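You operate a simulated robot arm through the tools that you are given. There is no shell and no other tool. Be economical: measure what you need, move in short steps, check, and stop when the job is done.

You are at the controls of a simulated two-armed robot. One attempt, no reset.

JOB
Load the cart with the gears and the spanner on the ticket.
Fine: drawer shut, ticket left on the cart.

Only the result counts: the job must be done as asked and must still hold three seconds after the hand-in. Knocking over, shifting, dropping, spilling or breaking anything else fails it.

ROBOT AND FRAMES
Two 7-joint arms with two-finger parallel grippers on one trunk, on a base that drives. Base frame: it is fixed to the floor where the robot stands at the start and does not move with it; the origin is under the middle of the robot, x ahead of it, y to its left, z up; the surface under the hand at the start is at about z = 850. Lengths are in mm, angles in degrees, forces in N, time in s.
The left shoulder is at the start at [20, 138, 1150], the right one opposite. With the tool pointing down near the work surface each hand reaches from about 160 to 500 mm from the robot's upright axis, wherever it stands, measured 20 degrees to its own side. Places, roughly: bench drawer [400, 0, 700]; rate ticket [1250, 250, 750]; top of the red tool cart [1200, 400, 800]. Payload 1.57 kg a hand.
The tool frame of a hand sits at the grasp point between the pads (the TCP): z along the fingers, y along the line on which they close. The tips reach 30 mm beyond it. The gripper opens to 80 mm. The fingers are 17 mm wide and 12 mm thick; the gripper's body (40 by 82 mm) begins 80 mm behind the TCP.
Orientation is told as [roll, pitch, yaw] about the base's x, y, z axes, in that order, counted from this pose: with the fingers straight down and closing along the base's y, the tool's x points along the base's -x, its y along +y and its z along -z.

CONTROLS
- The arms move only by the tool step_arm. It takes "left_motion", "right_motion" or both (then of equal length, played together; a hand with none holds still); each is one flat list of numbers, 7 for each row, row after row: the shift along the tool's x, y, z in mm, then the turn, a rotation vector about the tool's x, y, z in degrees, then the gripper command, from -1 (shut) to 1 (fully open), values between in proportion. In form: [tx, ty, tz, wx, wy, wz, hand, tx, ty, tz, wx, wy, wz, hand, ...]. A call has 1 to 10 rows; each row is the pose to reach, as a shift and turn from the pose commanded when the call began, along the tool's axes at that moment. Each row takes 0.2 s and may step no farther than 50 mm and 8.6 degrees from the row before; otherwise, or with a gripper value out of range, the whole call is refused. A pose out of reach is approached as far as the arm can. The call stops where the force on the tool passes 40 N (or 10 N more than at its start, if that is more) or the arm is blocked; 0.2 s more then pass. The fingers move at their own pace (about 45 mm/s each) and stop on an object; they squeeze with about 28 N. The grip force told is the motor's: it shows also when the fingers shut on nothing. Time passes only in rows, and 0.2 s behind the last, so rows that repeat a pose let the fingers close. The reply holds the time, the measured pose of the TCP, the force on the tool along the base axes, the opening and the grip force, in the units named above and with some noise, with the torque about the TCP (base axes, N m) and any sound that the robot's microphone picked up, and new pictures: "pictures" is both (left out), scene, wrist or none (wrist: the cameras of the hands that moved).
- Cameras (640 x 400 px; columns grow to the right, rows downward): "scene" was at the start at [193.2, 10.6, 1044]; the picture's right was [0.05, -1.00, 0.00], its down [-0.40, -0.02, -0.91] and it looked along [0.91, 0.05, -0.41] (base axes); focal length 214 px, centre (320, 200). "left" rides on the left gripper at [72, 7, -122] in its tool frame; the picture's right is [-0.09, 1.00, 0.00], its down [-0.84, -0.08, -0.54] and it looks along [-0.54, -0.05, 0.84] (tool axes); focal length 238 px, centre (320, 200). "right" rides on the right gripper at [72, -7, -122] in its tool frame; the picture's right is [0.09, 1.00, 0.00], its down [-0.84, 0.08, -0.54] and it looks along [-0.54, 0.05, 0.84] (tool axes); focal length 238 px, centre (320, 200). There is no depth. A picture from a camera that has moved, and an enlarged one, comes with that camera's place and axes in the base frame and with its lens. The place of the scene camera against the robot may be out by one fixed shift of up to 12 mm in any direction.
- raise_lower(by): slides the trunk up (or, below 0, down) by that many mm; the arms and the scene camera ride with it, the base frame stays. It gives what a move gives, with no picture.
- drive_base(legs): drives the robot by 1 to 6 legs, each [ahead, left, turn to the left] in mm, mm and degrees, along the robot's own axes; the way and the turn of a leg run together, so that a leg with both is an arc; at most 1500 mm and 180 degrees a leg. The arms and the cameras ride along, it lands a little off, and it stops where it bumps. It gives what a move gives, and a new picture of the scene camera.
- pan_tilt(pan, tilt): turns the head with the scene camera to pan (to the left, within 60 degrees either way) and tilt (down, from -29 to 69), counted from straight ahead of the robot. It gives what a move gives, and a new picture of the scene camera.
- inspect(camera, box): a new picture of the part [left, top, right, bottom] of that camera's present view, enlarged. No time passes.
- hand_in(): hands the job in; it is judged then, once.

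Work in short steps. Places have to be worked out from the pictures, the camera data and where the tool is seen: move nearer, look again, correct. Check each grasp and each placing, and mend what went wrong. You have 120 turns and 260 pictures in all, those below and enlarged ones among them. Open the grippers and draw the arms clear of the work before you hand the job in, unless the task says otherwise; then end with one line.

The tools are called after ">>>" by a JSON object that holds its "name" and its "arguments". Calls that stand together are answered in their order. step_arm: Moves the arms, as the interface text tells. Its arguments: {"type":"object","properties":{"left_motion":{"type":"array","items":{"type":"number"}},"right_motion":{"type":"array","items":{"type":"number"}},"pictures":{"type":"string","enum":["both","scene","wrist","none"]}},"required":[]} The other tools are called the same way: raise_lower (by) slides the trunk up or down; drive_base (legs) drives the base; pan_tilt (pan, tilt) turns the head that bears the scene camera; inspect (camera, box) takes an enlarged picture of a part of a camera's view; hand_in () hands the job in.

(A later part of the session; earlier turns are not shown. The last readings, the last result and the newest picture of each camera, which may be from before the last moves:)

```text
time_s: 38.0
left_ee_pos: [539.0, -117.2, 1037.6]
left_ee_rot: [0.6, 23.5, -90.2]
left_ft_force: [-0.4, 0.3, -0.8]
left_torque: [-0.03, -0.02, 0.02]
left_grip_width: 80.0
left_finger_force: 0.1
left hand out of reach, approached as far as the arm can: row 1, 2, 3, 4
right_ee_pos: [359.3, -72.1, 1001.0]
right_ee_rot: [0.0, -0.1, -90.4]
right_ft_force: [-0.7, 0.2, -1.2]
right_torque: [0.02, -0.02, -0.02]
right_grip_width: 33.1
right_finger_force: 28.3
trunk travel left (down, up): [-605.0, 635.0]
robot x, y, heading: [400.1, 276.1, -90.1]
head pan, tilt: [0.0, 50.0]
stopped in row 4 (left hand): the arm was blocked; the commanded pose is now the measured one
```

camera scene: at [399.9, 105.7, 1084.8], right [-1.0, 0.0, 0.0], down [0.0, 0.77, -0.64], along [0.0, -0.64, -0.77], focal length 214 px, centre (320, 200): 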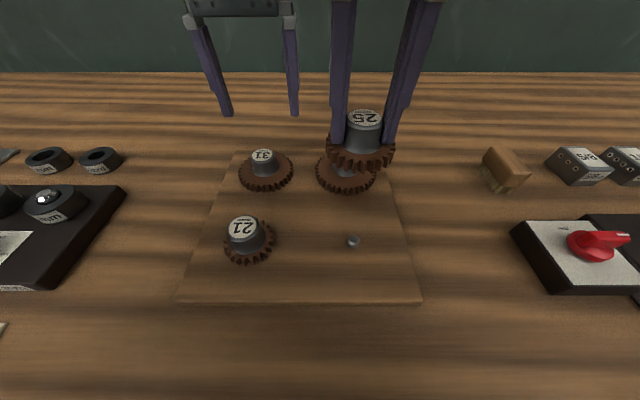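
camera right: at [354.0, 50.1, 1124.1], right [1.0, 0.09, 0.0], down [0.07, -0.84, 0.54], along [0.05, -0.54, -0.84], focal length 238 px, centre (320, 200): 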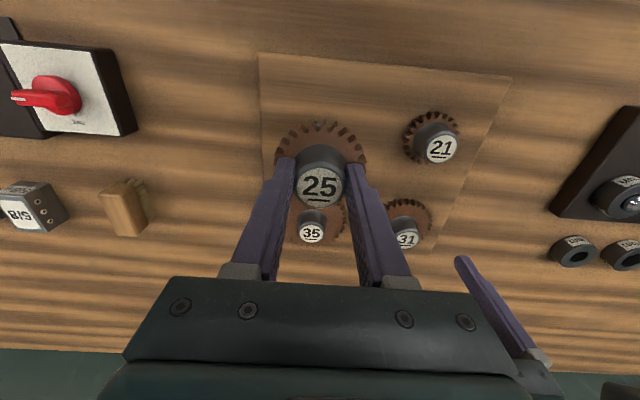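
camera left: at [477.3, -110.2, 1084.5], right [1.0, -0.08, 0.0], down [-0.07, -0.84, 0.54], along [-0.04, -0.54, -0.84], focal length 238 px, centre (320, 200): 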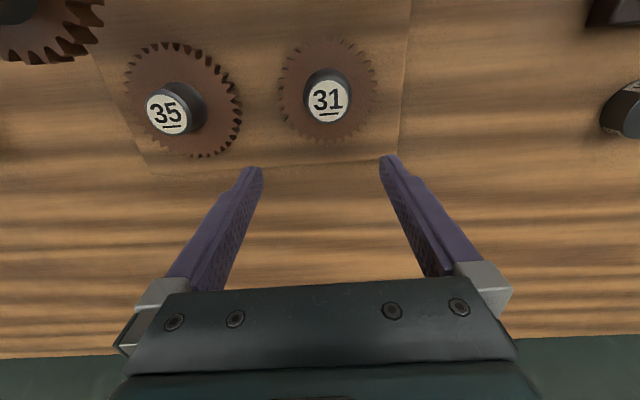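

Freed; the commanded pose is reset. Now go to above gear 31 at (481,-142,990), levelled.

>>> {"name": "step_arm", "arguments": {"left_motion": [-8, -12, 7, 0, -4.7, 0, 1, -17, -23, 13, 0, -9.4, 0, 1, -25, -35, 20, 0, -14.1, 0, 1, -33, -46, 26, 0, -18.8, 0, 1, -41.7, -58, 33, 0, -23.5, 0, 1, -41.7, -58, 33, 0, -23.5, 0, 1], "pictures": "both"}}

```text
time_s: 39.5
left_ee_pos: [468.4, -183.2, 988.7]
left_ee_rot: [0.7, 0.0, -90.4]
left_ft_force: [0.6, 0.4, -0.5]
left_torque: [0.01, -0.05, -0.02]
left_grip_width: 80.1
left_finger_force: 0.2
left hand out of reach, approached as far as the arm can: row 1, 2, 3, 4, 5, 6
right_ee_pos: [360.3, -71.1, 1000.8]
right_ee_rot: [-0.1, 0.0, -90.3]
right_ft_force: [-0.7, 0.3, -1.4]
right_torque: [0.0, 0.0, 0.0]
right_grip_width: 33.0
right_finger_force: 28.1
trunk travel left (down, up): [-605.0, 635.0]
robot x, y, heading: [401.9, 277.9, -89.9]
head pan, tilt: [0.0, 50.0]
camera scene: at [400.0, 105.8, 1084.8], right [-1.0, 0.0, 0.0], down [0.0, 0.77, -0.64], along [0.0, -0.64, -0.77], focal length 214 px, centre (320, 200)
camera left: at [474.9, -112.4, 1111.7], right [0.99, -0.1, 0.01], down [-0.09, -0.83, 0.54], along [-0.04, -0.54, -0.84], focal length 238 px, centre (320, 200)
```

scene: 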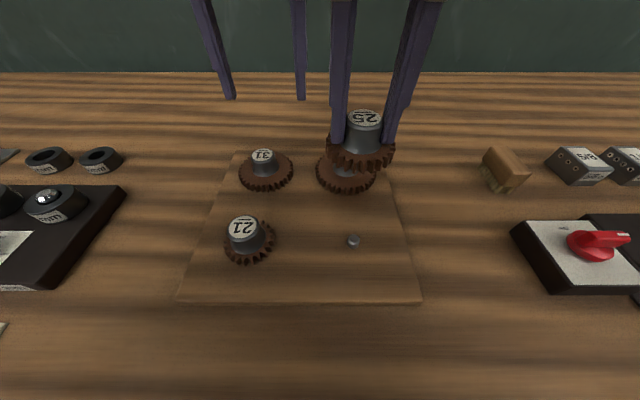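
left: 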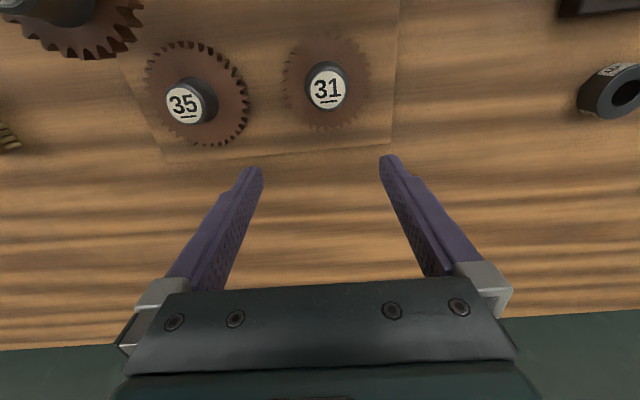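

The elbow is locked straight. I tilt and retreat again, in smaller rows toward the starting posture, to get it to bend.

>>> {"name": "step_arm", "arguments": {"left_motion": [10, 20, -15, 0, 3, 0, 1, 20, 40, -30, 0, 6, 0, 1, 30, 60, -45, 0, 9, 0, 1, 40, 80, -60, 0, 12, 0, 1, 55, 100, -75, 0, 15, 0, 1, 70, 120, -90, 0, 18, 0, 1, 90, 140, -105, 0, 19, 0, 1, 110, 160, -110, 0, 19, 0, 1, 120, 170, -110, 0, 19, 0, 1, 120, 170, -110, 0, 19, 0, 1], "pictures": "none"}}

```text
time_s: 41.9
left_ee_pos: [586.1, -117.6, 1038.0]
left_ee_rot: [1.0, 24.2, -90.7]
left_ft_force: [0.2, -0.1, -0.1]
left_torque: [-0.01, -0.01, -0.01]
left_grip_width: 79.9
left_finger_force: 0.2
left hand out of reach, approached as far as the arm can: row 1, 2, 3, 4, 5, 6, 7, 8, 9, 10
right_ee_pos: [360.4, -71.5, 1001.3]
right_ee_rot: [-0.2, 0.0, -90.5]
right_ft_force: [-0.6, 0.1, -1.7]
right_torque: [0.02, -0.01, -0.02]
right_grip_width: 32.9
right_finger_force: 27.7
trunk travel left (down, up): [-605.0, 635.0]
robot x, y, heading: [394.3, 277.4, -90.1]
head pan, tilt: [0.0, 50.0]
stopped in row 10 (left hand): the arm was blocked; the commanded pose is now the measured one
```

Elbow flexion should show up under tangential moves; I test a pure upward move of the left hand.

>>> {"name": "step_arm", "arguments": {"left_motion": [12, 0, -27, 0, 0, 0, 1, 24, 0, -55, 0, 0, 0, 1, 37, 0, -82, 0, 0, 0, 1, 49, 0, -110, 0, 0, 0, 1, 61, 0, -137, 0, 0, 0, 1], "pictures": "none"}}

```text
time_s: 42.7
left_ee_pos: [538.8, -81.5, 1066.1]
left_ee_rot: [-15.0, 34.3, -101.8]
left_ft_force: [-0.2, -0.2, 0.9]
left_torque: [-0.01, -0.02, -0.04]
left_grip_width: 80.0
left_finger_force: 0.0
left hand out of reach, approached as far as the arm can: row 1, 2, 3, 4
right_ee_pos: [360.4, -71.7, 1001.4]
right_ee_rot: [-0.1, 0.0, -90.5]
right_ft_force: [-0.2, -0.3, -1.4]
right_torque: [0.03, 0.01, -0.02]
right_grip_width: 33.1
right_finger_force: 28.0
trunk travel left (down, up): [-605.0, 635.0]
robot x, y, heading: [397.5, 274.5, -89.9]
head pan, tilt: [0.0, 50.0]
stopped in row 4 (left hand): the arm was blocked; the commanded pose is now the measured one
```

The wrist has rotated, so the configuration is changing. I test a retreat of (40,60,40) from here.

>>> {"name": "step_arm", "arguments": {"left_motion": [26, 9, -1, 0, 0, 0, 1, 52, 18, -2, 0, 0, 0, 1, 78, 27, -3, 0, 0, 0, 1], "pictures": "scene"}}

```text
time_s: 43.5
left_ee_pos: [576.6, -18.4, 1103.4]
left_ee_rot: [-14.9, 35.4, -102.2]
left_ft_force: [0.0, -0.4, -0.5]
left_torque: [0.0, 0.01, -0.03]
left_grip_width: 80.0
left_finger_force: 0.1
right_ee_pos: [359.6, -71.4, 1001.0]
right_ee_rot: [-0.1, 0.1, -90.4]
right_ft_force: [-0.7, -0.8, -0.9]
right_torque: [0.02, 0.0, -0.04]
right_grip_width: 33.0
right_finger_force: 28.1
trunk travel left (down, up): [-605.0, 635.0]
robot x, y, heading: [399.7, 278.1, -89.8]
head pan, tilt: [0.0, 50.0]
camera scene: at [400.0, 106.0, 1084.8], right [-1.0, 0.0, 0.0], down [0.0, 0.77, -0.64], along [0.0, -0.64, -0.77], focal length 214 px, centre (320, 200)
```

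scene: 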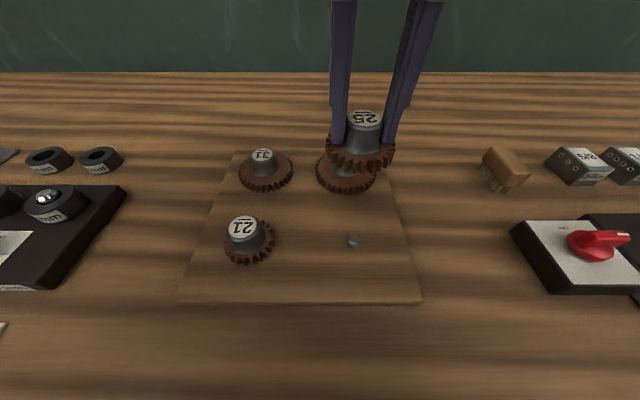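

Unlocked. I undo the roll, pitch and yaw one after the other.

>>> {"name": "step_arm", "arguments": {"left_motion": [0, 0, 0, -7.5, 0, 0, 1, 0, 0, 0, -14.9, 0, 0, 1], "pictures": "none"}}

>>> {"name": "step_arm", "arguments": {"left_motion": [0, 0, 0, 0, -7.5, 0, 1, 0, 0, 0, 0, -15, 0, 1, 0, 0, 0, 0, -22, 0, 1, 0, 0, 0, 0, -29, 0, 1, 0, 0, 0, 0, -35.3, 0, 1], "pictures": "none"}}

>>> {"name": "step_arm", "arguments": {"left_motion": [0, 0, 0, 0, 0, -6, 1, 0, 0, 0, 0, 0, -12, 1], "pictures": "none"}}

```text
time_s: 44.3
left_ee_pos: [583.9, -1.7, 1070.4]
left_ee_rot: [-2.8, 42.1, -101.8]
left_ft_force: [1.4, 0.5, 0.1]
left_torque: [-0.03, 0.02, 0.01]
left_grip_width: 80.3
left_finger_force: 0.0
right_ee_pos: [359.2, -70.8, 1001.4]
right_ee_rot: [-0.2, 0.0, -90.4]
right_ft_force: [-0.4, -0.7, -2.1]
right_torque: [0.01, 0.01, 0.01]
right_grip_width: 33.2
right_finger_force: 28.0
trunk travel left (down, up): [-605.0, 635.0]
robot x, y, heading: [398.3, 271.8, -90.1]
head pan, tilt: [0.0, 50.0]
stopped in row 2 (left hand): the arm was blocked; the commanded pose is now the measured one
```

```text
time_s: 45.5
left_ee_pos: [584.1, -0.4, 1070.0]
left_ee_rot: [-2.0, 6.5, -100.1]
left_ft_force: [-0.5, -0.9, -0.2]
left_torque: [-0.03, 0.0, -0.02]
left_grip_width: 79.8
left_finger_force: 0.1
right_ee_pos: [359.8, -71.7, 1002.8]
right_ee_rot: [-0.1, 0.0, -90.4]
right_ft_force: [0.2, -0.3, -1.4]
right_torque: [0.03, 0.01, -0.03]
right_grip_width: 32.9
right_finger_force: 27.7
trunk travel left (down, up): [-605.0, 635.0]
robot x, y, heading: [398.9, 273.8, -90.0]
head pan, tilt: [0.0, 50.0]
```

```text
time_s: 46.1
left_ee_pos: [585.0, -2.0, 1070.2]
left_ee_rot: [-0.7, 6.8, -88.1]
left_ft_force: [-1.0, -0.1, -0.5]
left_torque: [0.0, 0.02, -0.03]
left_grip_width: 79.9
left_finger_force: 0.1
right_ee_pos: [360.5, -72.0, 1002.0]
right_ee_rot: [-0.2, 0.0, -90.5]
right_ft_force: [0.9, 0.0, -1.0]
right_torque: [0.02, -0.02, -0.02]
right_grip_width: 32.9
right_finger_force: 27.8
trunk travel left (down, up): [-605.0, 635.0]
robot x, y, heading: [397.6, 278.3, -89.9]
head pan, tilt: [0.0, 50.0]
```

All in reach again. Now move over gear 31: target (481,-142,960), level.

>>> {"name": "step_arm", "arguments": {"left_motion": [-30, -22, 18, 0, -1.4, 0.4, 1, -61, -43, 37, 0, -2.7, 0.8, 1, -91, -65, 55, 0, -4, 1.2, 1, -122, -87, 74, 0, -5.4, 1.6, 1, -150, -109, 93, 0, -6.8, 1.9, 1], "pictures": "wrist"}}

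```text
time_s: 47.3
left_ee_pos: [478.1, -142.3, 961.1]
left_ee_rot: [-0.8, 0.1, -89.9]
left_ft_force: [0.4, 0.2, 0.2]
left_torque: [0.0, 0.01, 0.01]
left_grip_width: 80.0
left_finger_force: 0.0
right_ee_pos: [359.4, -71.7, 1002.0]
right_ee_rot: [-0.1, 0.0, -90.4]
right_ft_force: [0.5, 0.2, -2.3]
right_torque: [0.02, -0.01, 0.02]
right_grip_width: 32.8
right_finger_force: 27.9
trunk travel left (down, up): [-605.0, 635.0]
robot x, y, heading: [401.3, 275.9, -90.1]
head pan, tilt: [0.0, 50.0]
camera left: at [486.8, -70.4, 1084.0], right [1.0, -0.09, -0.01], down [-0.07, -0.84, 0.54], along [-0.06, -0.54, -0.84], focal length 238 px, centre (320, 200)
```

left: 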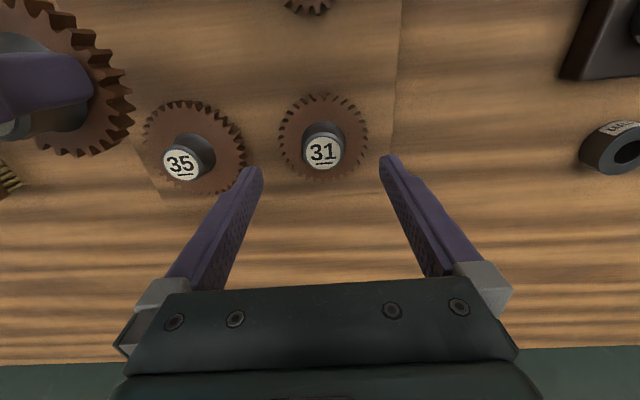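

Nearly centred (+1, +3 mm). I correct, descend to z≈908, and close on 31.

>>> {"name": "step_arm", "arguments": {"left_motion": [1.2, 3, 20, -0.8, 0, 0, 1, 1.2, 3, 40, -0.8, 0, 0, 1, 1.2, 3, 53.5, -0.8, 0, 0, 1, 1.2, 3, 53.5, -0.8, 0, 0, -1, 1.2, 3, 53.5, -0.8, 0, 0, -1, 1.2, 3, 53.5, -0.8, 0, 0, -1, 1.2, 3, 53.5, -0.8, 0, 0, -1], "pictures": "wrist"}}

```text
time_s: 48.9
left_ee_pos: [481.9, -142.0, 907.8]
left_ee_rot: [0.1, 0.1, -90.1]
left_ft_force: [-0.3, 0.5, -1.4]
left_torque: [-0.01, 0.09, 0.02]
left_grip_width: 33.1
left_finger_force: 24.7
right_ee_pos: [359.6, -70.4, 1003.0]
right_ee_rot: [-0.1, 0.0, -90.5]
right_ft_force: [0.0, -0.2, -0.8]
right_torque: [0.03, 0.0, -0.01]
right_grip_width: 33.1
right_finger_force: 28.3
trunk travel left (down, up): [-605.0, 635.0]
robot x, y, heading: [396.9, 277.5, -90.0]
head pan, tilt: [0.0, 50.0]
camera left: at [488.6, -69.2, 1030.8], right [1.0, -0.09, 0.0], down [-0.08, -0.84, 0.54], along [-0.05, -0.54, -0.84], focal length 238 px, centre (320, 200)
```

left: 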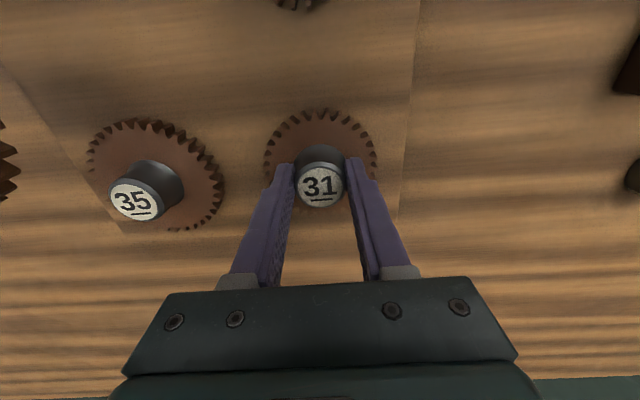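

Gear 31 is gripped too. I lift it straight up off its peg, then pull both hands nearer the body.

>>> {"name": "step_arm", "arguments": {"left_motion": [0, 0, -15, 0, 0, 0, -1, 0, 0, -45, 0, 0, 0, -1, 0, 0, -75, 0, 0, 0, -1, 0, 0, -100, 0, 0, 0, -1, 25, 0, -110, 0, 0, 0, -1, 50, 0, -110, 0, 0, 0, -1], "right_motion": [0, 0, 0, 0, 0, 0, -1, 0, 0, 0, 0, 0, 0, -1, 0, 0, -5, 0, 0, 0, -1, 0, 0, -15, 0, 0, 0, -1, 0, 0, -20, 0, 0, 0, -1, 0, 0, -20, 0, 0, 0, -1], "pictures": "wrist"}}

```text
time_s: 50.3
left_ee_pos: [482.0, -92.1, 1015.7]
left_ee_rot: [0.0, 0.1, -90.0]
left_ft_force: [0.7, 0.8, -1.5]
left_torque: [0.01, 0.03, 0.0]
left_grip_width: 32.9
left_finger_force: 27.9
right_ee_pos: [360.7, -71.9, 1022.0]
right_ee_rot: [-0.1, 0.1, -90.4]
right_ft_force: [0.5, -1.1, -0.9]
right_torque: [-0.02, 0.0, 0.0]
right_grip_width: 33.1
right_finger_force: 28.0
trunk travel left (down, up): [-605.0, 635.0]
robot x, y, heading: [396.7, 275.5, -90.2]
head pan, tilt: [0.0, 50.0]
camera right: at [353.7, -0.5, 1144.5], right [1.0, 0.09, 0.0], down [0.07, -0.84, 0.54], along [0.05, -0.54, -0.84], focal length 238 px, centre (320, 200)
camera left: at [488.1, -20.3, 1139.1], right [1.0, -0.09, 0.0], down [-0.08, -0.84, 0.54], along [-0.05, -0.54, -0.84], focal length 238 px, centre (320, 200)
```

right: 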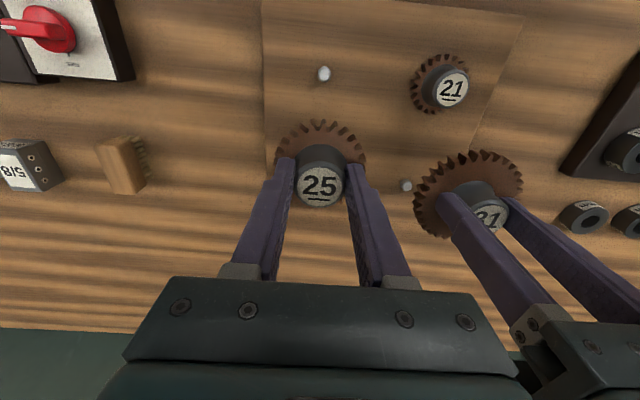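
left: 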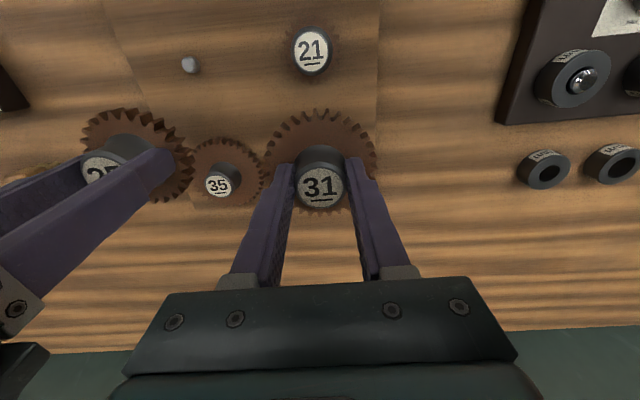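

I back off the bench, turn left to face the cart, and look.

>>> {"name": "drive_base", "arguments": {"legs": [[-250, 0, 0], [0, 0, 90]]}}

>>> {"name": "pan_tilt", "arguments": {"pan": -10, "tilt": 25}}

```text
time_s: 56.0
left_ee_pos: [766.2, 618.3, 1016.1]
left_ee_rot: [0.1, 0.1, 1.2]
left_ft_force: [0.2, 0.1, -1.1]
left_torque: [0.01, -0.03, 0.01]
left_grip_width: 32.9
left_finger_force: 28.0
right_ee_pos: [748.7, 496.3, 1022.5]
right_ee_rot: [-0.1, 0.0, 0.8]
right_ft_force: [-0.3, 0.0, -1.1]
right_torque: [0.01, 0.01, -0.03]
right_grip_width: 32.9
right_finger_force: 27.7
trunk travel left (down, up): [-605.0, 635.0]
robot x, y, heading: [402.9, 528.8, 1.1]
head pan, tilt: [0.0, 50.0]
camera scene: at [576.1, 537.3, 1084.7], right [0.02, -1.0, 0.0], down [-0.77, -0.02, -0.64], along [0.64, 0.01, -0.77], focal length 214 px, centre (320, 200)
```

scene: 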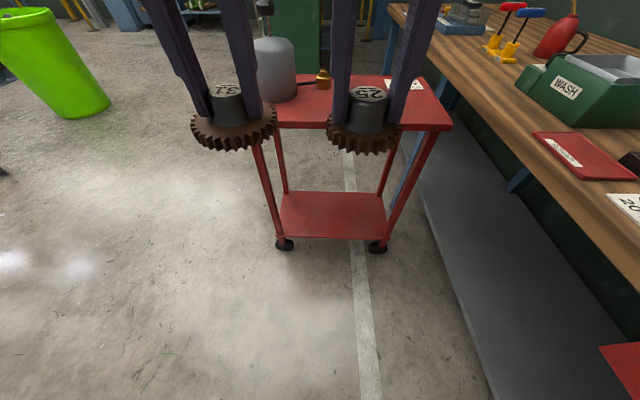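

```text
time_s: 56.9
left_ee_pos: [765.5, 617.3, 1015.9]
left_ee_rot: [0.0, 0.1, 1.1]
left_ft_force: [0.3, -0.3, -1.9]
left_torque: [0.0, 0.01, 0.01]
left_grip_width: 32.6
left_finger_force: 28.2
right_ee_pos: [748.6, 495.6, 1023.5]
right_ee_rot: [-0.1, 0.0, 0.8]
right_ft_force: [0.6, 0.0, -1.0]
right_torque: [-0.01, 0.01, 0.04]
right_grip_width: 32.8
right_finger_force: 27.5
trunk travel left (down, up): [-605.0, 635.0]
robot x, y, heading: [396.7, 530.6, 1.2]
head pan, tilt: [-10.0, 25.0]
camera scene: at [590.2, 521.6, 1122.1], right [-0.15, -0.99, 0.0], down [-0.42, 0.07, -0.91], along [0.9, -0.14, -0.42], focal length 214 px, centre (320, 200)
```

scene: 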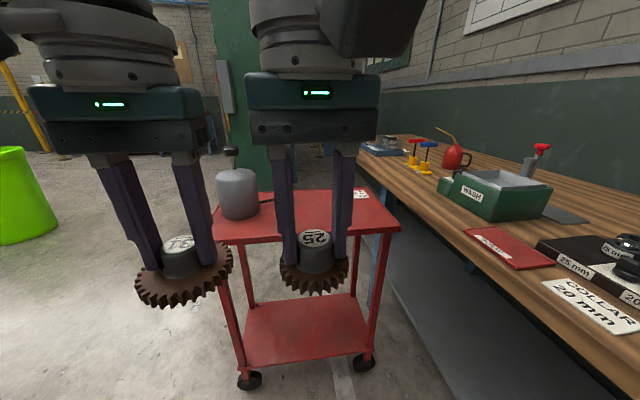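

I drive ahead-right so the hands come before the free part of the cart top.

>>> {"name": "drive_base", "arguments": {"legs": [[240, -190, -1.2]]}}

>>> {"name": "pan_tilt", "arguments": {"pan": 0, "tilt": 40}}

>>> {"name": "inspect", "arguments": {"camera": "left", "box": [0, 0, 640, 400]}}

>>> {"name": "inspect", "arguments": {"camera": "right", "box": [0, 0, 640, 400]}}

```text
time_s: 58.9
left_ee_pos: [1008.6, 424.1, 1015.7]
left_ee_rot: [0.2, 0.0, -0.1]
left_ft_force: [-0.6, -0.2, -2.1]
left_torque: [0.01, -0.02, 0.0]
left_grip_width: 32.6
left_finger_force: 28.4
right_ee_pos: [987.3, 302.3, 1022.2]
right_ee_rot: [-0.1, 0.1, -0.4]
right_ft_force: [-0.5, 0.2, -1.2]
right_torque: [0.03, 0.0, -0.02]
right_grip_width: 32.8
right_finger_force: 28.1
trunk travel left (down, up): [-605.0, 635.0]
robot x, y, heading: [638.5, 346.1, -0.3]
head pan, tilt: [-10.0, 25.0]
camera scene: at [830.1, 331.9, 1122.2], right [-0.18, -0.98, 0.0], down [-0.42, 0.07, -0.91], along [0.89, -0.16, -0.42], focal length 214 px, centre (320, 200)
```

scene: 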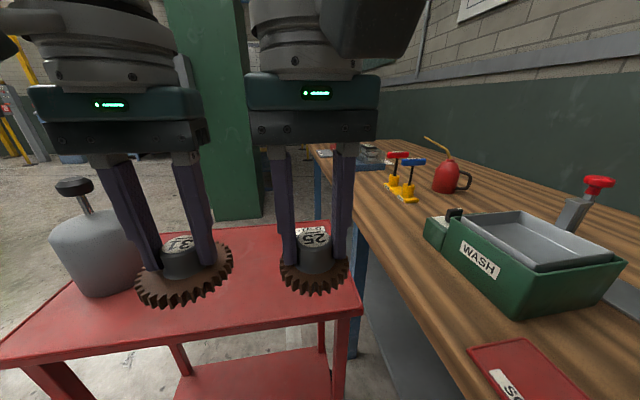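

```text
time_s: 59.7
left_ee_pos: [1007.6, 424.6, 1016.1]
left_ee_rot: [0.1, 0.1, -0.2]
left_ft_force: [0.6, 0.3, -2.3]
left_torque: [0.03, 0.0, 0.01]
left_grip_width: 32.8
left_finger_force: 28.1
right_ee_pos: [987.5, 303.0, 1021.7]
right_ee_rot: [-0.2, 0.2, -0.6]
right_ft_force: [0.4, -0.5, -0.5]
right_torque: [0.02, -0.03, 0.04]
right_grip_width: 32.9
right_finger_force: 28.0
trunk travel left (down, up): [-605.0, 635.0]
robot x, y, heading: [637.8, 346.4, -0.0]
head pan, tilt: [0.0, 40.0]
camera scene: at [824.4, 347.9, 1099.0], right [0.0, -1.0, 0.0], down [-0.64, 0.0, -0.77], along [0.77, 0.0, -0.64], focal length 214 px, centre (320, 200)
```

scene: 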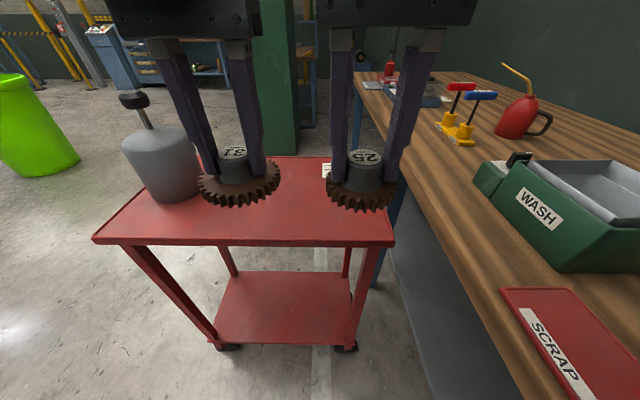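

```text
1.00 times, centred on (320, 200) of left (not enlarged: the box is as wide or as high as the picture)
camera zoom: at [936.8, 430.8, 1138.8], right [0.09, 1.0, 0.0], down [0.84, -0.08, 0.54], along [0.54, -0.05, -0.84], focal length 238 px, centre (320, 200)
```

zoom: 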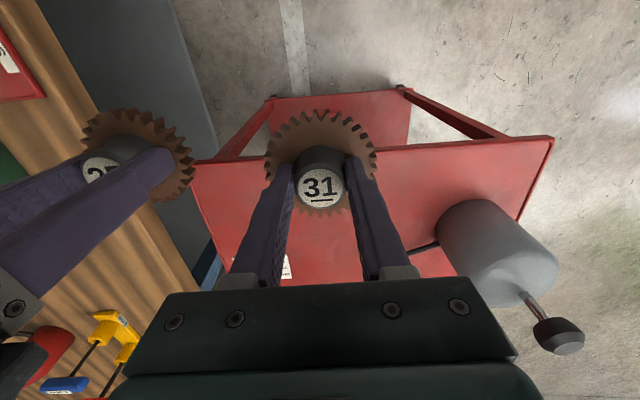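

```text
1.00 times, centred on (320, 200) of right (not enlarged: the box is as wide or as high as the picture)
camera zoom: at [915.2, 296.5, 1144.3], right [-0.08, 1.0, 0.0], down [0.84, 0.07, 0.54], along [0.54, 0.04, -0.84], focal length 238 px, centre (320, 200)
```

zoom: 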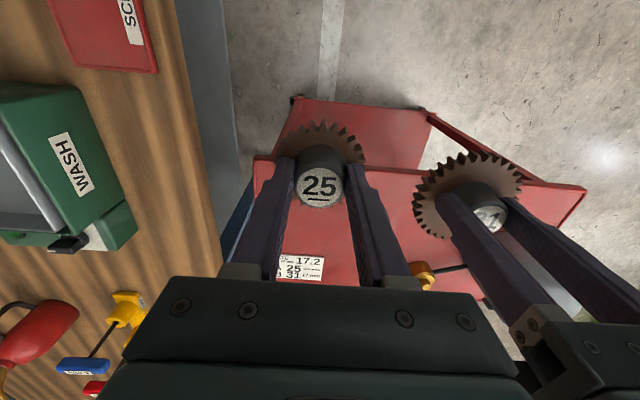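

Cart top ≈ z 800, x 1070–1377; free area x 1080–1265, y 235–500. I drive 65 ahead, lower the trunk 100, then move gears out to x≈1120.

>>> {"name": "drive_base", "arguments": {"legs": [[65, 0, 0.2]]}}

>>> {"name": "raise_lower", "arguments": {"by": -100}}

>>> {"name": "step_arm", "arguments": {"left_motion": [-20, 3, 0, 0, 0, 0, -1, -42, 5, 0, 0, 0, 0, -1], "right_motion": [-35, -1, 0, 0, 0, 0, -1, -68, -2, 0, 0, 0, 0, -1]}}

```text
time_s: 60.7
left_ee_pos: [1073.3, 424.8, 1016.4]
left_ee_rot: [0.1, 0.2, 0.1]
left_ft_force: [0.5, 0.7, -1.9]
left_torque: [-0.02, 0.0, -0.03]
left_grip_width: 32.5
left_finger_force: 28.5
right_ee_pos: [1053.6, 304.6, 1022.9]
right_ee_rot: [-0.1, 0.1, -0.3]
right_ft_force: [-0.4, -0.4, -1.4]
right_torque: [-0.01, 0.02, 0.01]
right_grip_width: 32.9
right_finger_force: 28.0
trunk travel left (down, up): [-605.0, 635.0]
robot x, y, heading: [702.1, 343.0, 0.2]
head pan, tilt: [0.0, 40.0]
camera scene: at [890.2, 348.6, 1099.0], right [0.0, -1.0, 0.0], down [-0.64, 0.0, -0.77], along [0.77, 0.0, -0.64], focal length 214 px, centre (320, 200)
```

scene: 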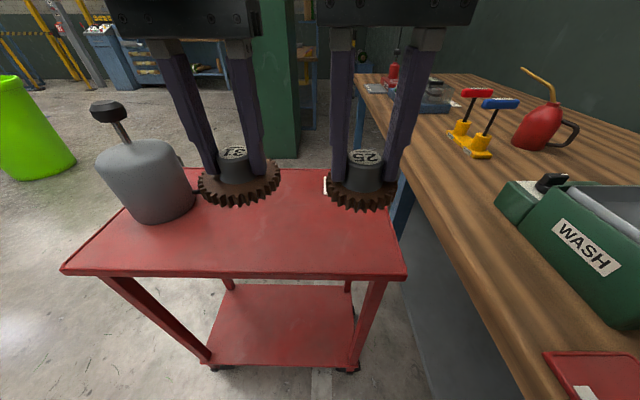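

```text
time_s: 62.0
left_ee_pos: [1074.6, 426.3, 916.1]
left_ee_rot: [0.2, 0.2, 0.1]
left_ft_force: [0.5, 0.2, -2.4]
left_torque: [-0.02, 0.0, 0.02]
left_grip_width: 32.8
left_finger_force: 28.5
right_ee_pos: [1054.0, 304.6, 922.5]
right_ee_rot: [-0.1, 0.0, -0.3]
right_ft_force: [-0.2, -0.9, -0.8]
right_torque: [0.01, 0.0, 0.02]
right_grip_width: 32.9
right_finger_force: 28.3
trunk travel left (down, up): [-505.0, 735.0]
robot x, y, heading: [704.5, 341.8, 0.1]
head pan, tilt: [0.0, 40.0]
```

```text
time_s: 62.6
left_ee_pos: [1116.0, 432.2, 915.7]
left_ee_rot: [0.0, 0.0, 0.0]
left_ft_force: [0.5, 0.1, -2.6]
left_torque: [-0.02, -0.01, 0.03]
left_grip_width: 32.8
left_finger_force: 28.6
right_ee_pos: [1119.4, 301.8, 923.1]
right_ee_rot: [-0.1, 0.1, -0.2]
right_ft_force: [0.5, 0.2, -0.7]
right_torque: [-0.03, -0.02, 0.01]
right_grip_width: 32.9
right_finger_force: 28.5
trunk travel left (down, up): [-505.0, 735.0]
robot x, y, heading: [702.6, 342.6, 0.3]
head pan, tilt: [0.0, 40.0]
camera scene: at [890.4, 348.7, 999.0], right [0.0, -1.0, 0.0], down [-0.64, 0.0, -0.77], along [0.77, 0.0, -0.64], focal length 214 px, centre (320, 200)
camera right: at [1047.9, 294.9, 1045.3], right [-0.09, 1.0, 0.0], down [0.84, 0.08, 0.54], along [0.54, 0.05, -0.84], focal length 238 px, centre (320, 200)
camera left: at [1044.8, 437.0, 1038.8], right [0.09, 1.0, 0.0], down [0.84, -0.08, 0.54], along [0.54, -0.05, -0.84], focal length 238 px, centre (320, 200)
```

scene: 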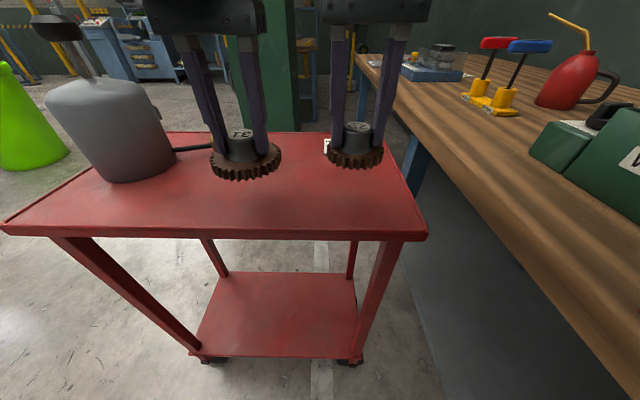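
right: 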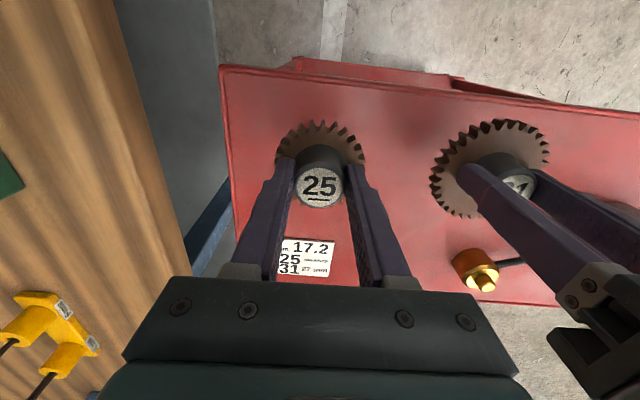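
left: 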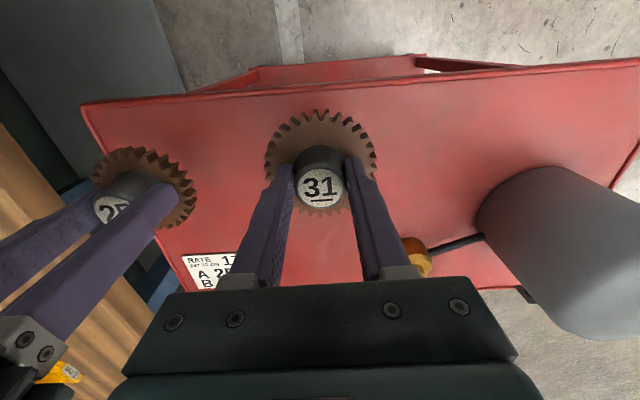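

Placement spots are free. I lower the left gear gently until it touches.

>>> {"name": "step_arm", "arguments": {"left_motion": [0, 0, 25, 0, 0, 0, -1, 0, 0, 50, 0, 0, 0, -1, 0, 0, 60, 0, 0, 0, -1, 0, 0, 63, 0, 0, 0, -1, 0, 0, 65, 0, 0, 0, -1, 0, 0, 67, 0, 0, 0, -1], "right_motion": [0, 0, 25, 0, 0, 0, -1, 0, 0, 50, 0, 0, 0, -1, 0, 0, 65, 0, 0, 0, -1, 0, 0, 68, 0, 0, 0, -1, 0, 0, 70, 0, 0, 0, -1, 0, 0, 73, 0, 0, 0, -1], "pictures": "scene"}}

```text
time_s: 64.0
left_ee_pos: [1115.2, 430.8, 849.0]
left_ee_rot: [0.1, 0.1, 0.1]
left_ft_force: [0.5, 0.1, -2.6]
left_torque: [0.01, 0.0, 0.05]
left_grip_width: 33.0
left_finger_force: 27.6
right_ee_pos: [1119.9, 301.9, 849.4]
right_ee_rot: [-0.2, 0.1, -0.4]
right_ft_force: [-0.6, -0.6, -1.0]
right_torque: [0.01, -0.01, 0.02]
right_grip_width: 32.8
right_finger_force: 27.5
trunk travel left (down, up): [-505.0, 735.0]
robot x, y, heading: [703.8, 340.8, 0.1]
head pan, tilt: [0.0, 40.0]
camera scene: at [890.0, 348.6, 998.9], right [0.0, -1.0, 0.0], down [-0.64, 0.0, -0.77], along [0.77, 0.0, -0.64], focal length 214 px, centre (320, 200)
```

scene: 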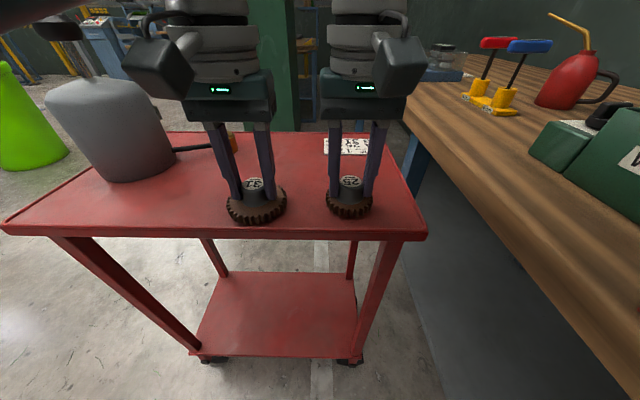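

Not touching yet (force unchanged at z≈849). I go down in 1.5 mm rows, watching for a stop.

>>> {"name": "step_arm", "arguments": {"left_motion": [0, 0, 1.5, 0, 0, 0, -1, 0, 0, 3, 0, 0, 0, -1, 0, 0, 4.5, 0, 0, 0, -1, 0, 0, 6, 0, 0, 0, -1, 0, 0, 7.5, 0, 0, 0, -1, 0, 0, 9, 0, 0, 0, -1, 0, 0, 10.5, 0, 0, 0, -1], "pictures": "none"}}

>>> {"name": "step_arm", "arguments": {"right_motion": [0, 0, 1.5, 0, 0, 0, -1, 0, 0, 3, 0, 0, 0, -1, 0, 0, 4.5, 0, 0, 0, -1, 0, 0, 6, 0, 0, 0, -1, 0, 0, 7.5, 0, 0, 0, -1, 0, 0, 9, 0, 0, 0, -1, 0, 0, 10.5, 0, 0, 0, -1], "pictures": "scene"}}

```text
time_s: 65.6
left_ee_pos: [1116.0, 430.6, 842.7]
left_ee_rot: [0.0, 0.0, 0.0]
left_ft_force: [-2.4, 2.2, 11.3]
left_torque: [0.24, 0.4, 0.0]
left_grip_width: 33.4
left_finger_force: 28.1
right_ee_pos: [1121.0, 303.9, 848.8]
right_ee_rot: [0.0, -0.1, -0.3]
right_ft_force: [-1.0, -0.6, -0.2]
right_torque: [0.0, 0.03, -0.03]
right_grip_width: 33.0
right_finger_force: 28.3
trunk travel left (down, up): [-505.0, 735.0]
robot x, y, heading: [706.7, 345.2, -0.0]
head pan, tilt: [0.0, 40.0]
stopped in row 7 (left hand): the force on the tool passed its limit at 43 N (the readings are from after the stop); the commanded pose is now the measured one
```

```text
time_s: 67.3
left_ee_pos: [1116.9, 429.9, 842.1]
left_ee_rot: [0.0, -0.1, 0.1]
left_ft_force: [-2.8, 3.1, 11.6]
left_torque: [0.08, 0.37, -0.07]
left_grip_width: 33.2
left_finger_force: 27.9
right_ee_pos: [1122.0, 303.2, 842.3]
right_ee_rot: [0.1, -0.1, -0.2]
right_ft_force: [-3.5, -2.4, 13.6]
right_torque: [-0.11, 0.06, -0.05]
right_grip_width: 33.2
right_finger_force: 28.5
trunk travel left (down, up): [-505.0, 735.0]
robot x, y, heading: [704.1, 341.9, 0.3]
head pan, tilt: [0.0, 40.0]
stopped in row 7 (right hand): the force on the tool passed its limit at 42 N (the readings are from after the stop); the commanded pose is now the measured one
camera scene: at [890.5, 348.8, 998.7], right [0.0, -1.0, 0.0], down [-0.64, 0.0, -0.77], along [0.77, 0.0, -0.64], focal length 214 px, centre (320, 200)
```

scene: 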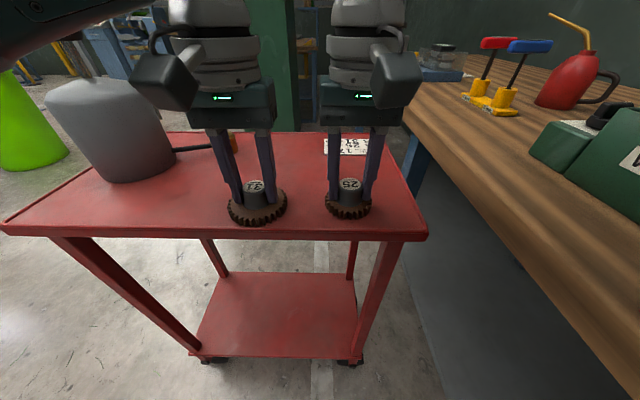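

Both gears rest on the cart. I open the fingers, then lift straight up.

>>> {"name": "step_arm", "arguments": {"left_motion": [0, 0, 0, 0, 0, 0, 0.6, 0, 0, 0, 0, 0, 0, 0.6, 0, 0, 0, 0, 0, 0, 0.6, 0, 0, -25, 0, 0, 0, 0.6, 0, 0, -60, 0, 0, 0, 0.6, 0, 0, -100, 0, 0, 0, 0.6, 0, 0, -120, 0, 0, 0, 0.6], "right_motion": [0, 0, 0, 0, 0, 0, 0.6, 0, 0, 0, 0, 0, 0, 0.6, 0, 0, 0, 0, 0, 0, 0.6, 0, 0, -25, 0, 0, 0, 0.6, 0, 0, -60, 0, 0, 0, 0.6, 0, 0, -100, 0, 0, 0, 0.6, 0, 0, -120, 0, 0, 0, 0.6]}}

```text
time_s: 68.9
left_ee_pos: [1114.4, 432.7, 961.6]
left_ee_rot: [-0.1, 0.0, 0.1]
left_ft_force: [0.3, -0.2, 0.0]
left_torque: [-0.01, 0.0, 0.01]
left_grip_width: 64.2
left_finger_force: 0.0
right_ee_pos: [1121.3, 302.1, 959.4]
right_ee_rot: [0.0, -0.1, -0.2]
right_ft_force: [0.3, 0.5, 0.2]
right_torque: [0.02, -0.02, 0.01]
right_grip_width: 63.9
right_finger_force: 0.0
trunk travel left (down, up): [-505.0, 735.0]
robot x, y, heading: [704.9, 343.4, 0.2]
head pan, tilt: [0.0, 40.0]
camera scene: at [890.1, 348.6, 998.9], right [0.0, -1.0, 0.0], down [-0.64, 0.0, -0.77], along [0.77, 0.0, -0.64], focal length 214 px, centre (320, 200)
camera right: at [1048.9, 295.7, 1081.7], right [-0.09, 1.0, 0.0], down [0.84, 0.07, 0.54], along [0.54, 0.05, -0.84], focal length 238 px, centre (320, 200)
camera left: at [1043.2, 437.9, 1084.0], right [0.09, 1.0, 0.0], down [0.84, -0.08, 0.54], along [0.54, -0.05, -0.84], focal length 238 px, centre (320, 200)
```

scene: 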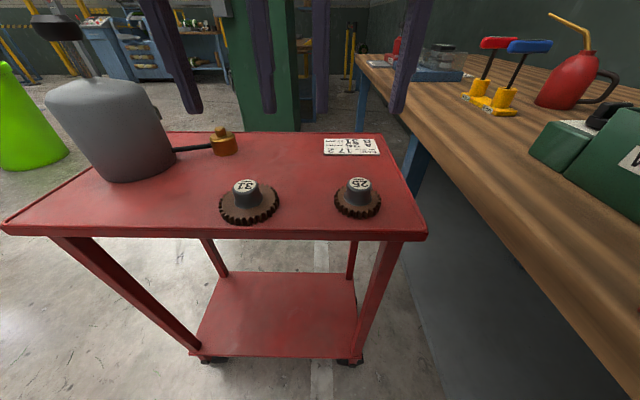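
right: 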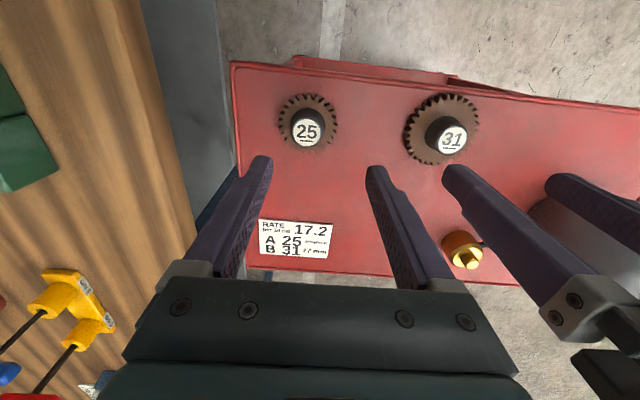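
left: 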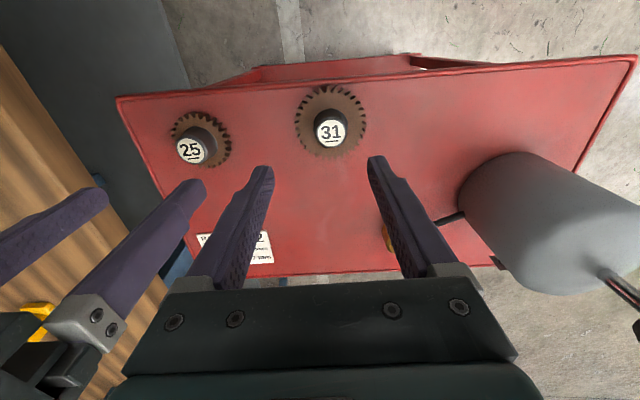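

Both gears stand on the cart. I double-check the ticket's spanner line in the clearer wrist view.

>>> {"name": "inspect", "arguments": {"camera": "right", "box": [250, 210, 346, 270]}}

```text
6.67 times, centred on (298, 240) of right
camera zoom: at [1048.9, 295.7, 1081.7], right [-0.09, 1.0, 0.0], down [0.84, 0.07, 0.54], along [0.54, 0.05, -0.84], focal length 1589 px, centre (467, -67)
```

zoom: 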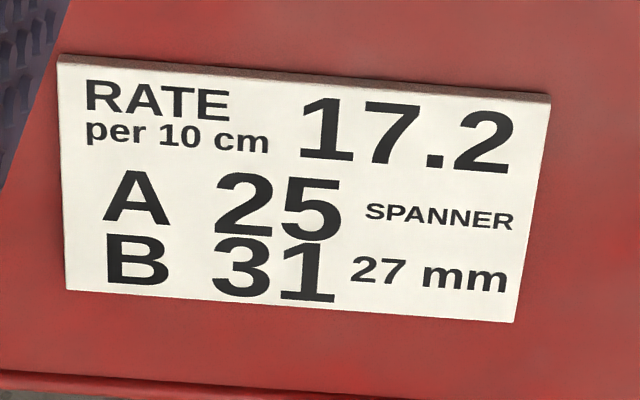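

Spanner 27 mm confirmed. I drive back to the drawer front: back, left, then turn right to face the bench.

>>> {"name": "drive_base", "arguments": {"legs": [[-285, 0, 0], [0, 280, 0], [0, 0, -90]]}}

>>> {"name": "pan_tilt", "arguments": {"pan": 0, "tilt": 35}}

```text
time_s: 76.2
left_ee_pos: [504.0, 212.7, 961.4]
left_ee_rot: [-0.1, 0.0, -90.3]
left_ft_force: [-0.3, 0.3, -0.5]
left_torque: [0.02, 0.04, 0.01]
left_grip_width: 64.0
left_finger_force: 0.0
right_ee_pos: [375.3, 205.8, 959.8]
right_ee_rot: [0.0, -0.1, -90.5]
right_ft_force: [-0.4, 0.5, 1.0]
right_torque: [0.01, -0.02, 0.0]
right_grip_width: 64.1
right_finger_force: 0.1
trunk travel left (down, up): [-505.0, 735.0]
robot x, y, heading: [413.5, 624.9, -90.2]
head pan, tilt: [0.0, 40.0]
camera scene: at [417.4, 443.5, 999.0], right [-1.0, 0.0, 0.0], down [0.0, 0.64, -0.77], along [0.0, -0.77, -0.64], focal length 214 px, centre (320, 200)
```

scene: 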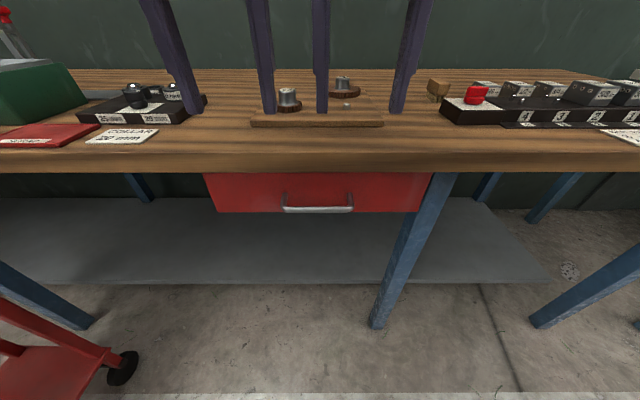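

```text
time_s: 76.9
left_ee_pos: [503.7, 211.0, 960.9]
left_ee_rot: [0.1, 0.0, -90.2]
left_ft_force: [-0.8, 0.1, 0.8]
left_torque: [-0.01, -0.02, -0.02]
left_grip_width: 63.9
left_finger_force: 0.0
right_ee_pos: [375.3, 206.6, 960.1]
right_ee_rot: [0.0, 0.0, -90.5]
right_ft_force: [-0.4, -0.4, 0.6]
right_torque: [-0.01, -0.02, 0.03]
right_grip_width: 63.8
right_finger_force: 0.1
trunk travel left (down, up): [-505.0, 735.0]
robot x, y, heading: [418.8, 622.9, -90.5]
head pan, tilt: [0.0, 35.0]
camera scene: at [417.5, 440.5, 1006.5], right [-1.0, 0.0, 0.0], down [0.0, 0.57, -0.82], along [0.0, -0.82, -0.57], focal length 214 px, centre (320, 200)
```

scene: 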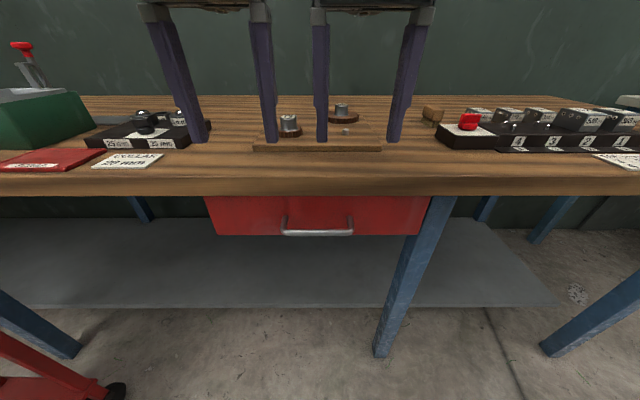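

Handle bar is near y≈160, z≈748, x≈420; drawer front at y≈138. I retract both hands 70, drive 70 nearer, and lower the trunk 80.

>>> {"name": "step_arm", "arguments": {"left_motion": [25, 0, 0, 0, 0, 0, 0.6, 50, 20, 0, 0, 0, 0, 0.6, 75, 40, 0, 0, 0, 0, 0.6], "right_motion": [25, 0, 0, 0, 0, 0, 0.6, 50, 0, 0, 0, 0, 0, 0.6, 75, 0, 0, 0, 0, 0, 0.6], "pictures": "none"}}

>>> {"name": "drive_base", "arguments": {"legs": [[70, 25, 0.5]]}}

>>> {"name": "raise_lower", "arguments": {"by": -80}}

>>> {"name": "inspect", "arguments": {"camera": "right", "box": [0, 0, 640, 400]}}

```text
time_s: 77.7
left_ee_pos: [545.9, 286.5, 961.5]
left_ee_rot: [0.0, 0.1, -90.2]
left_ft_force: [0.0, 0.5, -0.4]
left_torque: [-0.01, 0.01, 0.02]
left_grip_width: 63.9
left_finger_force: 0.0
right_ee_pos: [376.8, 282.2, 958.8]
right_ee_rot: [0.0, 0.0, -90.5]
right_ft_force: [0.5, 0.7, 0.0]
right_torque: [0.0, 0.02, 0.0]
right_grip_width: 63.9
right_finger_force: 0.0
trunk travel left (down, up): [-505.0, 735.0]
robot x, y, heading: [414.8, 626.6, -89.8]
head pan, tilt: [0.0, 35.0]
```

```text
time_s: 78.7
left_ee_pos: [571.6, 215.6, 961.1]
left_ee_rot: [0.1, 0.0, -89.8]
left_ft_force: [0.4, 0.7, 0.1]
left_torque: [0.03, -0.05, 0.02]
left_grip_width: 63.7
left_finger_force: 0.1
right_ee_pos: [403.6, 208.2, 958.7]
right_ee_rot: [0.0, 0.0, -90.0]
right_ft_force: [0.6, 0.4, -0.1]
right_torque: [0.01, 0.02, 0.0]
right_grip_width: 64.2
right_finger_force: 0.1
trunk travel left (down, up): [-505.0, 735.0]
robot x, y, heading: [441.6, 549.9, -89.7]
head pan, tilt: [0.0, 35.0]
camera scene: at [443.4, 368.7, 1006.6], right [-1.0, 0.0, 0.0], down [0.0, 0.57, -0.82], along [0.0, -0.82, -0.57], focal length 214 px, centre (320, 200)
```

scene: 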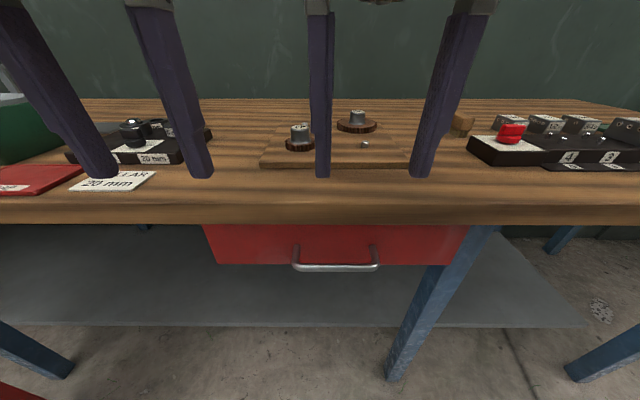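

```text
time_s: 79.9
left_ee_pos: [570.9, 215.8, 880.7]
left_ee_rot: [-0.1, 0.1, -89.7]
left_ft_force: [1.1, -0.2, 0.3]
left_torque: [0.0, 0.02, -0.02]
left_grip_width: 64.0
left_finger_force: 0.1
right_ee_pos: [402.2, 208.4, 878.8]
right_ee_rot: [0.0, 0.1, -90.1]
right_ft_force: [-0.1, 0.1, 0.3]
right_torque: [-0.03, -0.01, 0.0]
right_grip_width: 63.8
right_finger_force: 0.1
trunk travel left (down, up): [-425.0, 815.0]
robot x, y, heading: [440.5, 554.4, -89.9]
head pan, tilt: [0.0, 35.0]
```

```text
1.00 times, centred on (320, 200) of right (not enlarged: the box is as wide or as high as the picture)
camera zoom: at [395.7, 280.8, 1000.5], right [1.0, 0.09, 0.0], down [0.08, -0.84, 0.54], along [0.05, -0.54, -0.84], focal length 238 px, centre (320, 200)
```

zoom: 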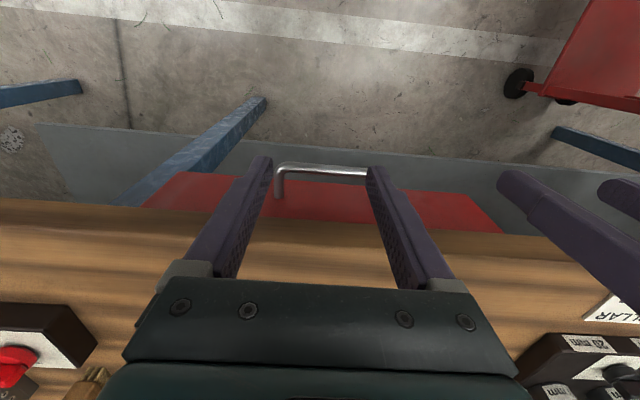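

Wrist view puts the bar at y≈160 and the drawer front at y≈123, handle x 361–484. I tilt the right hand 20° (fingers forward-down), centre it at x≈422, above the gap.

>>> {"name": "step_arm", "arguments": {"right_motion": [-8, 5, 6, 0, -7, 0, 0, -18, 10, 16, 0, -14, 0, 0, -27, 15, 27, 0, -20, 0, 0, -35, 20, 39, 0, -20, 0, 0]}}

```text
time_s: 80.9
left_ee_pos: [571.1, 216.3, 880.3]
left_ee_rot: [0.0, 0.0, -89.8]
left_ft_force: [-0.6, -0.6, 0.6]
left_torque: [0.02, 0.02, 0.0]
left_grip_width: 64.0
left_finger_force: 0.0
right_ee_pos: [423.4, 174.2, 840.3]
right_ee_rot: [0.0, -20.1, -90.1]
right_ft_force: [0.2, -1.6, 0.4]
right_torque: [0.01, 0.01, -0.01]
right_grip_width: 40.1
right_finger_force: 0.1
trunk travel left (down, up): [-425.0, 815.0]
robot x, y, heading: [441.2, 550.5, -89.7]
head pan, tilt: [0.0, 35.0]
camera scene: at [443.4, 369.0, 926.5], right [-1.0, 0.0, 0.0], down [0.0, 0.57, -0.82], along [0.0, -0.82, -0.57], focal length 214 px, centre (320, 200)
camera right: at [416.6, 283.1, 929.6], right [1.0, 0.09, -0.03], down [0.08, -0.6, 0.8], along [0.05, -0.8, -0.6], focal length 238 px, centre (320, 200)
```

scene: 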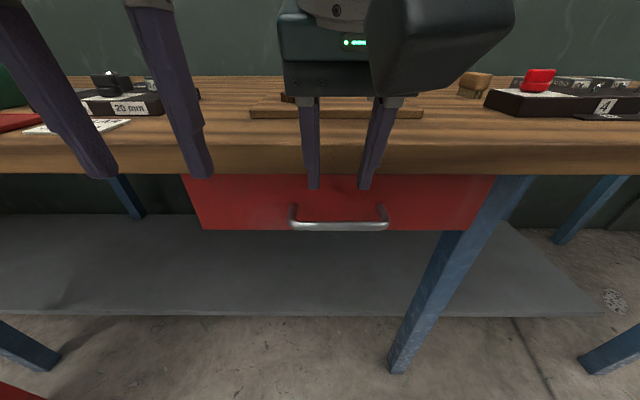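
right: 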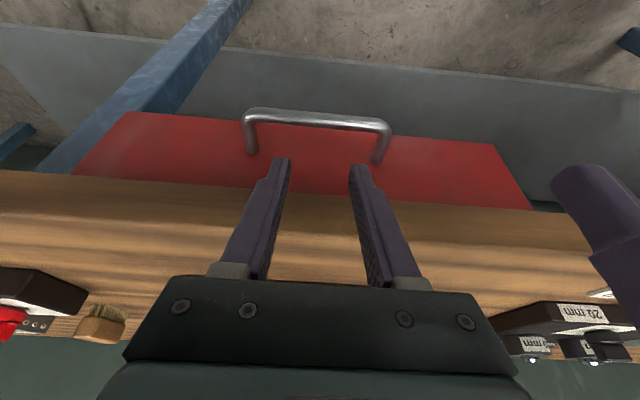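

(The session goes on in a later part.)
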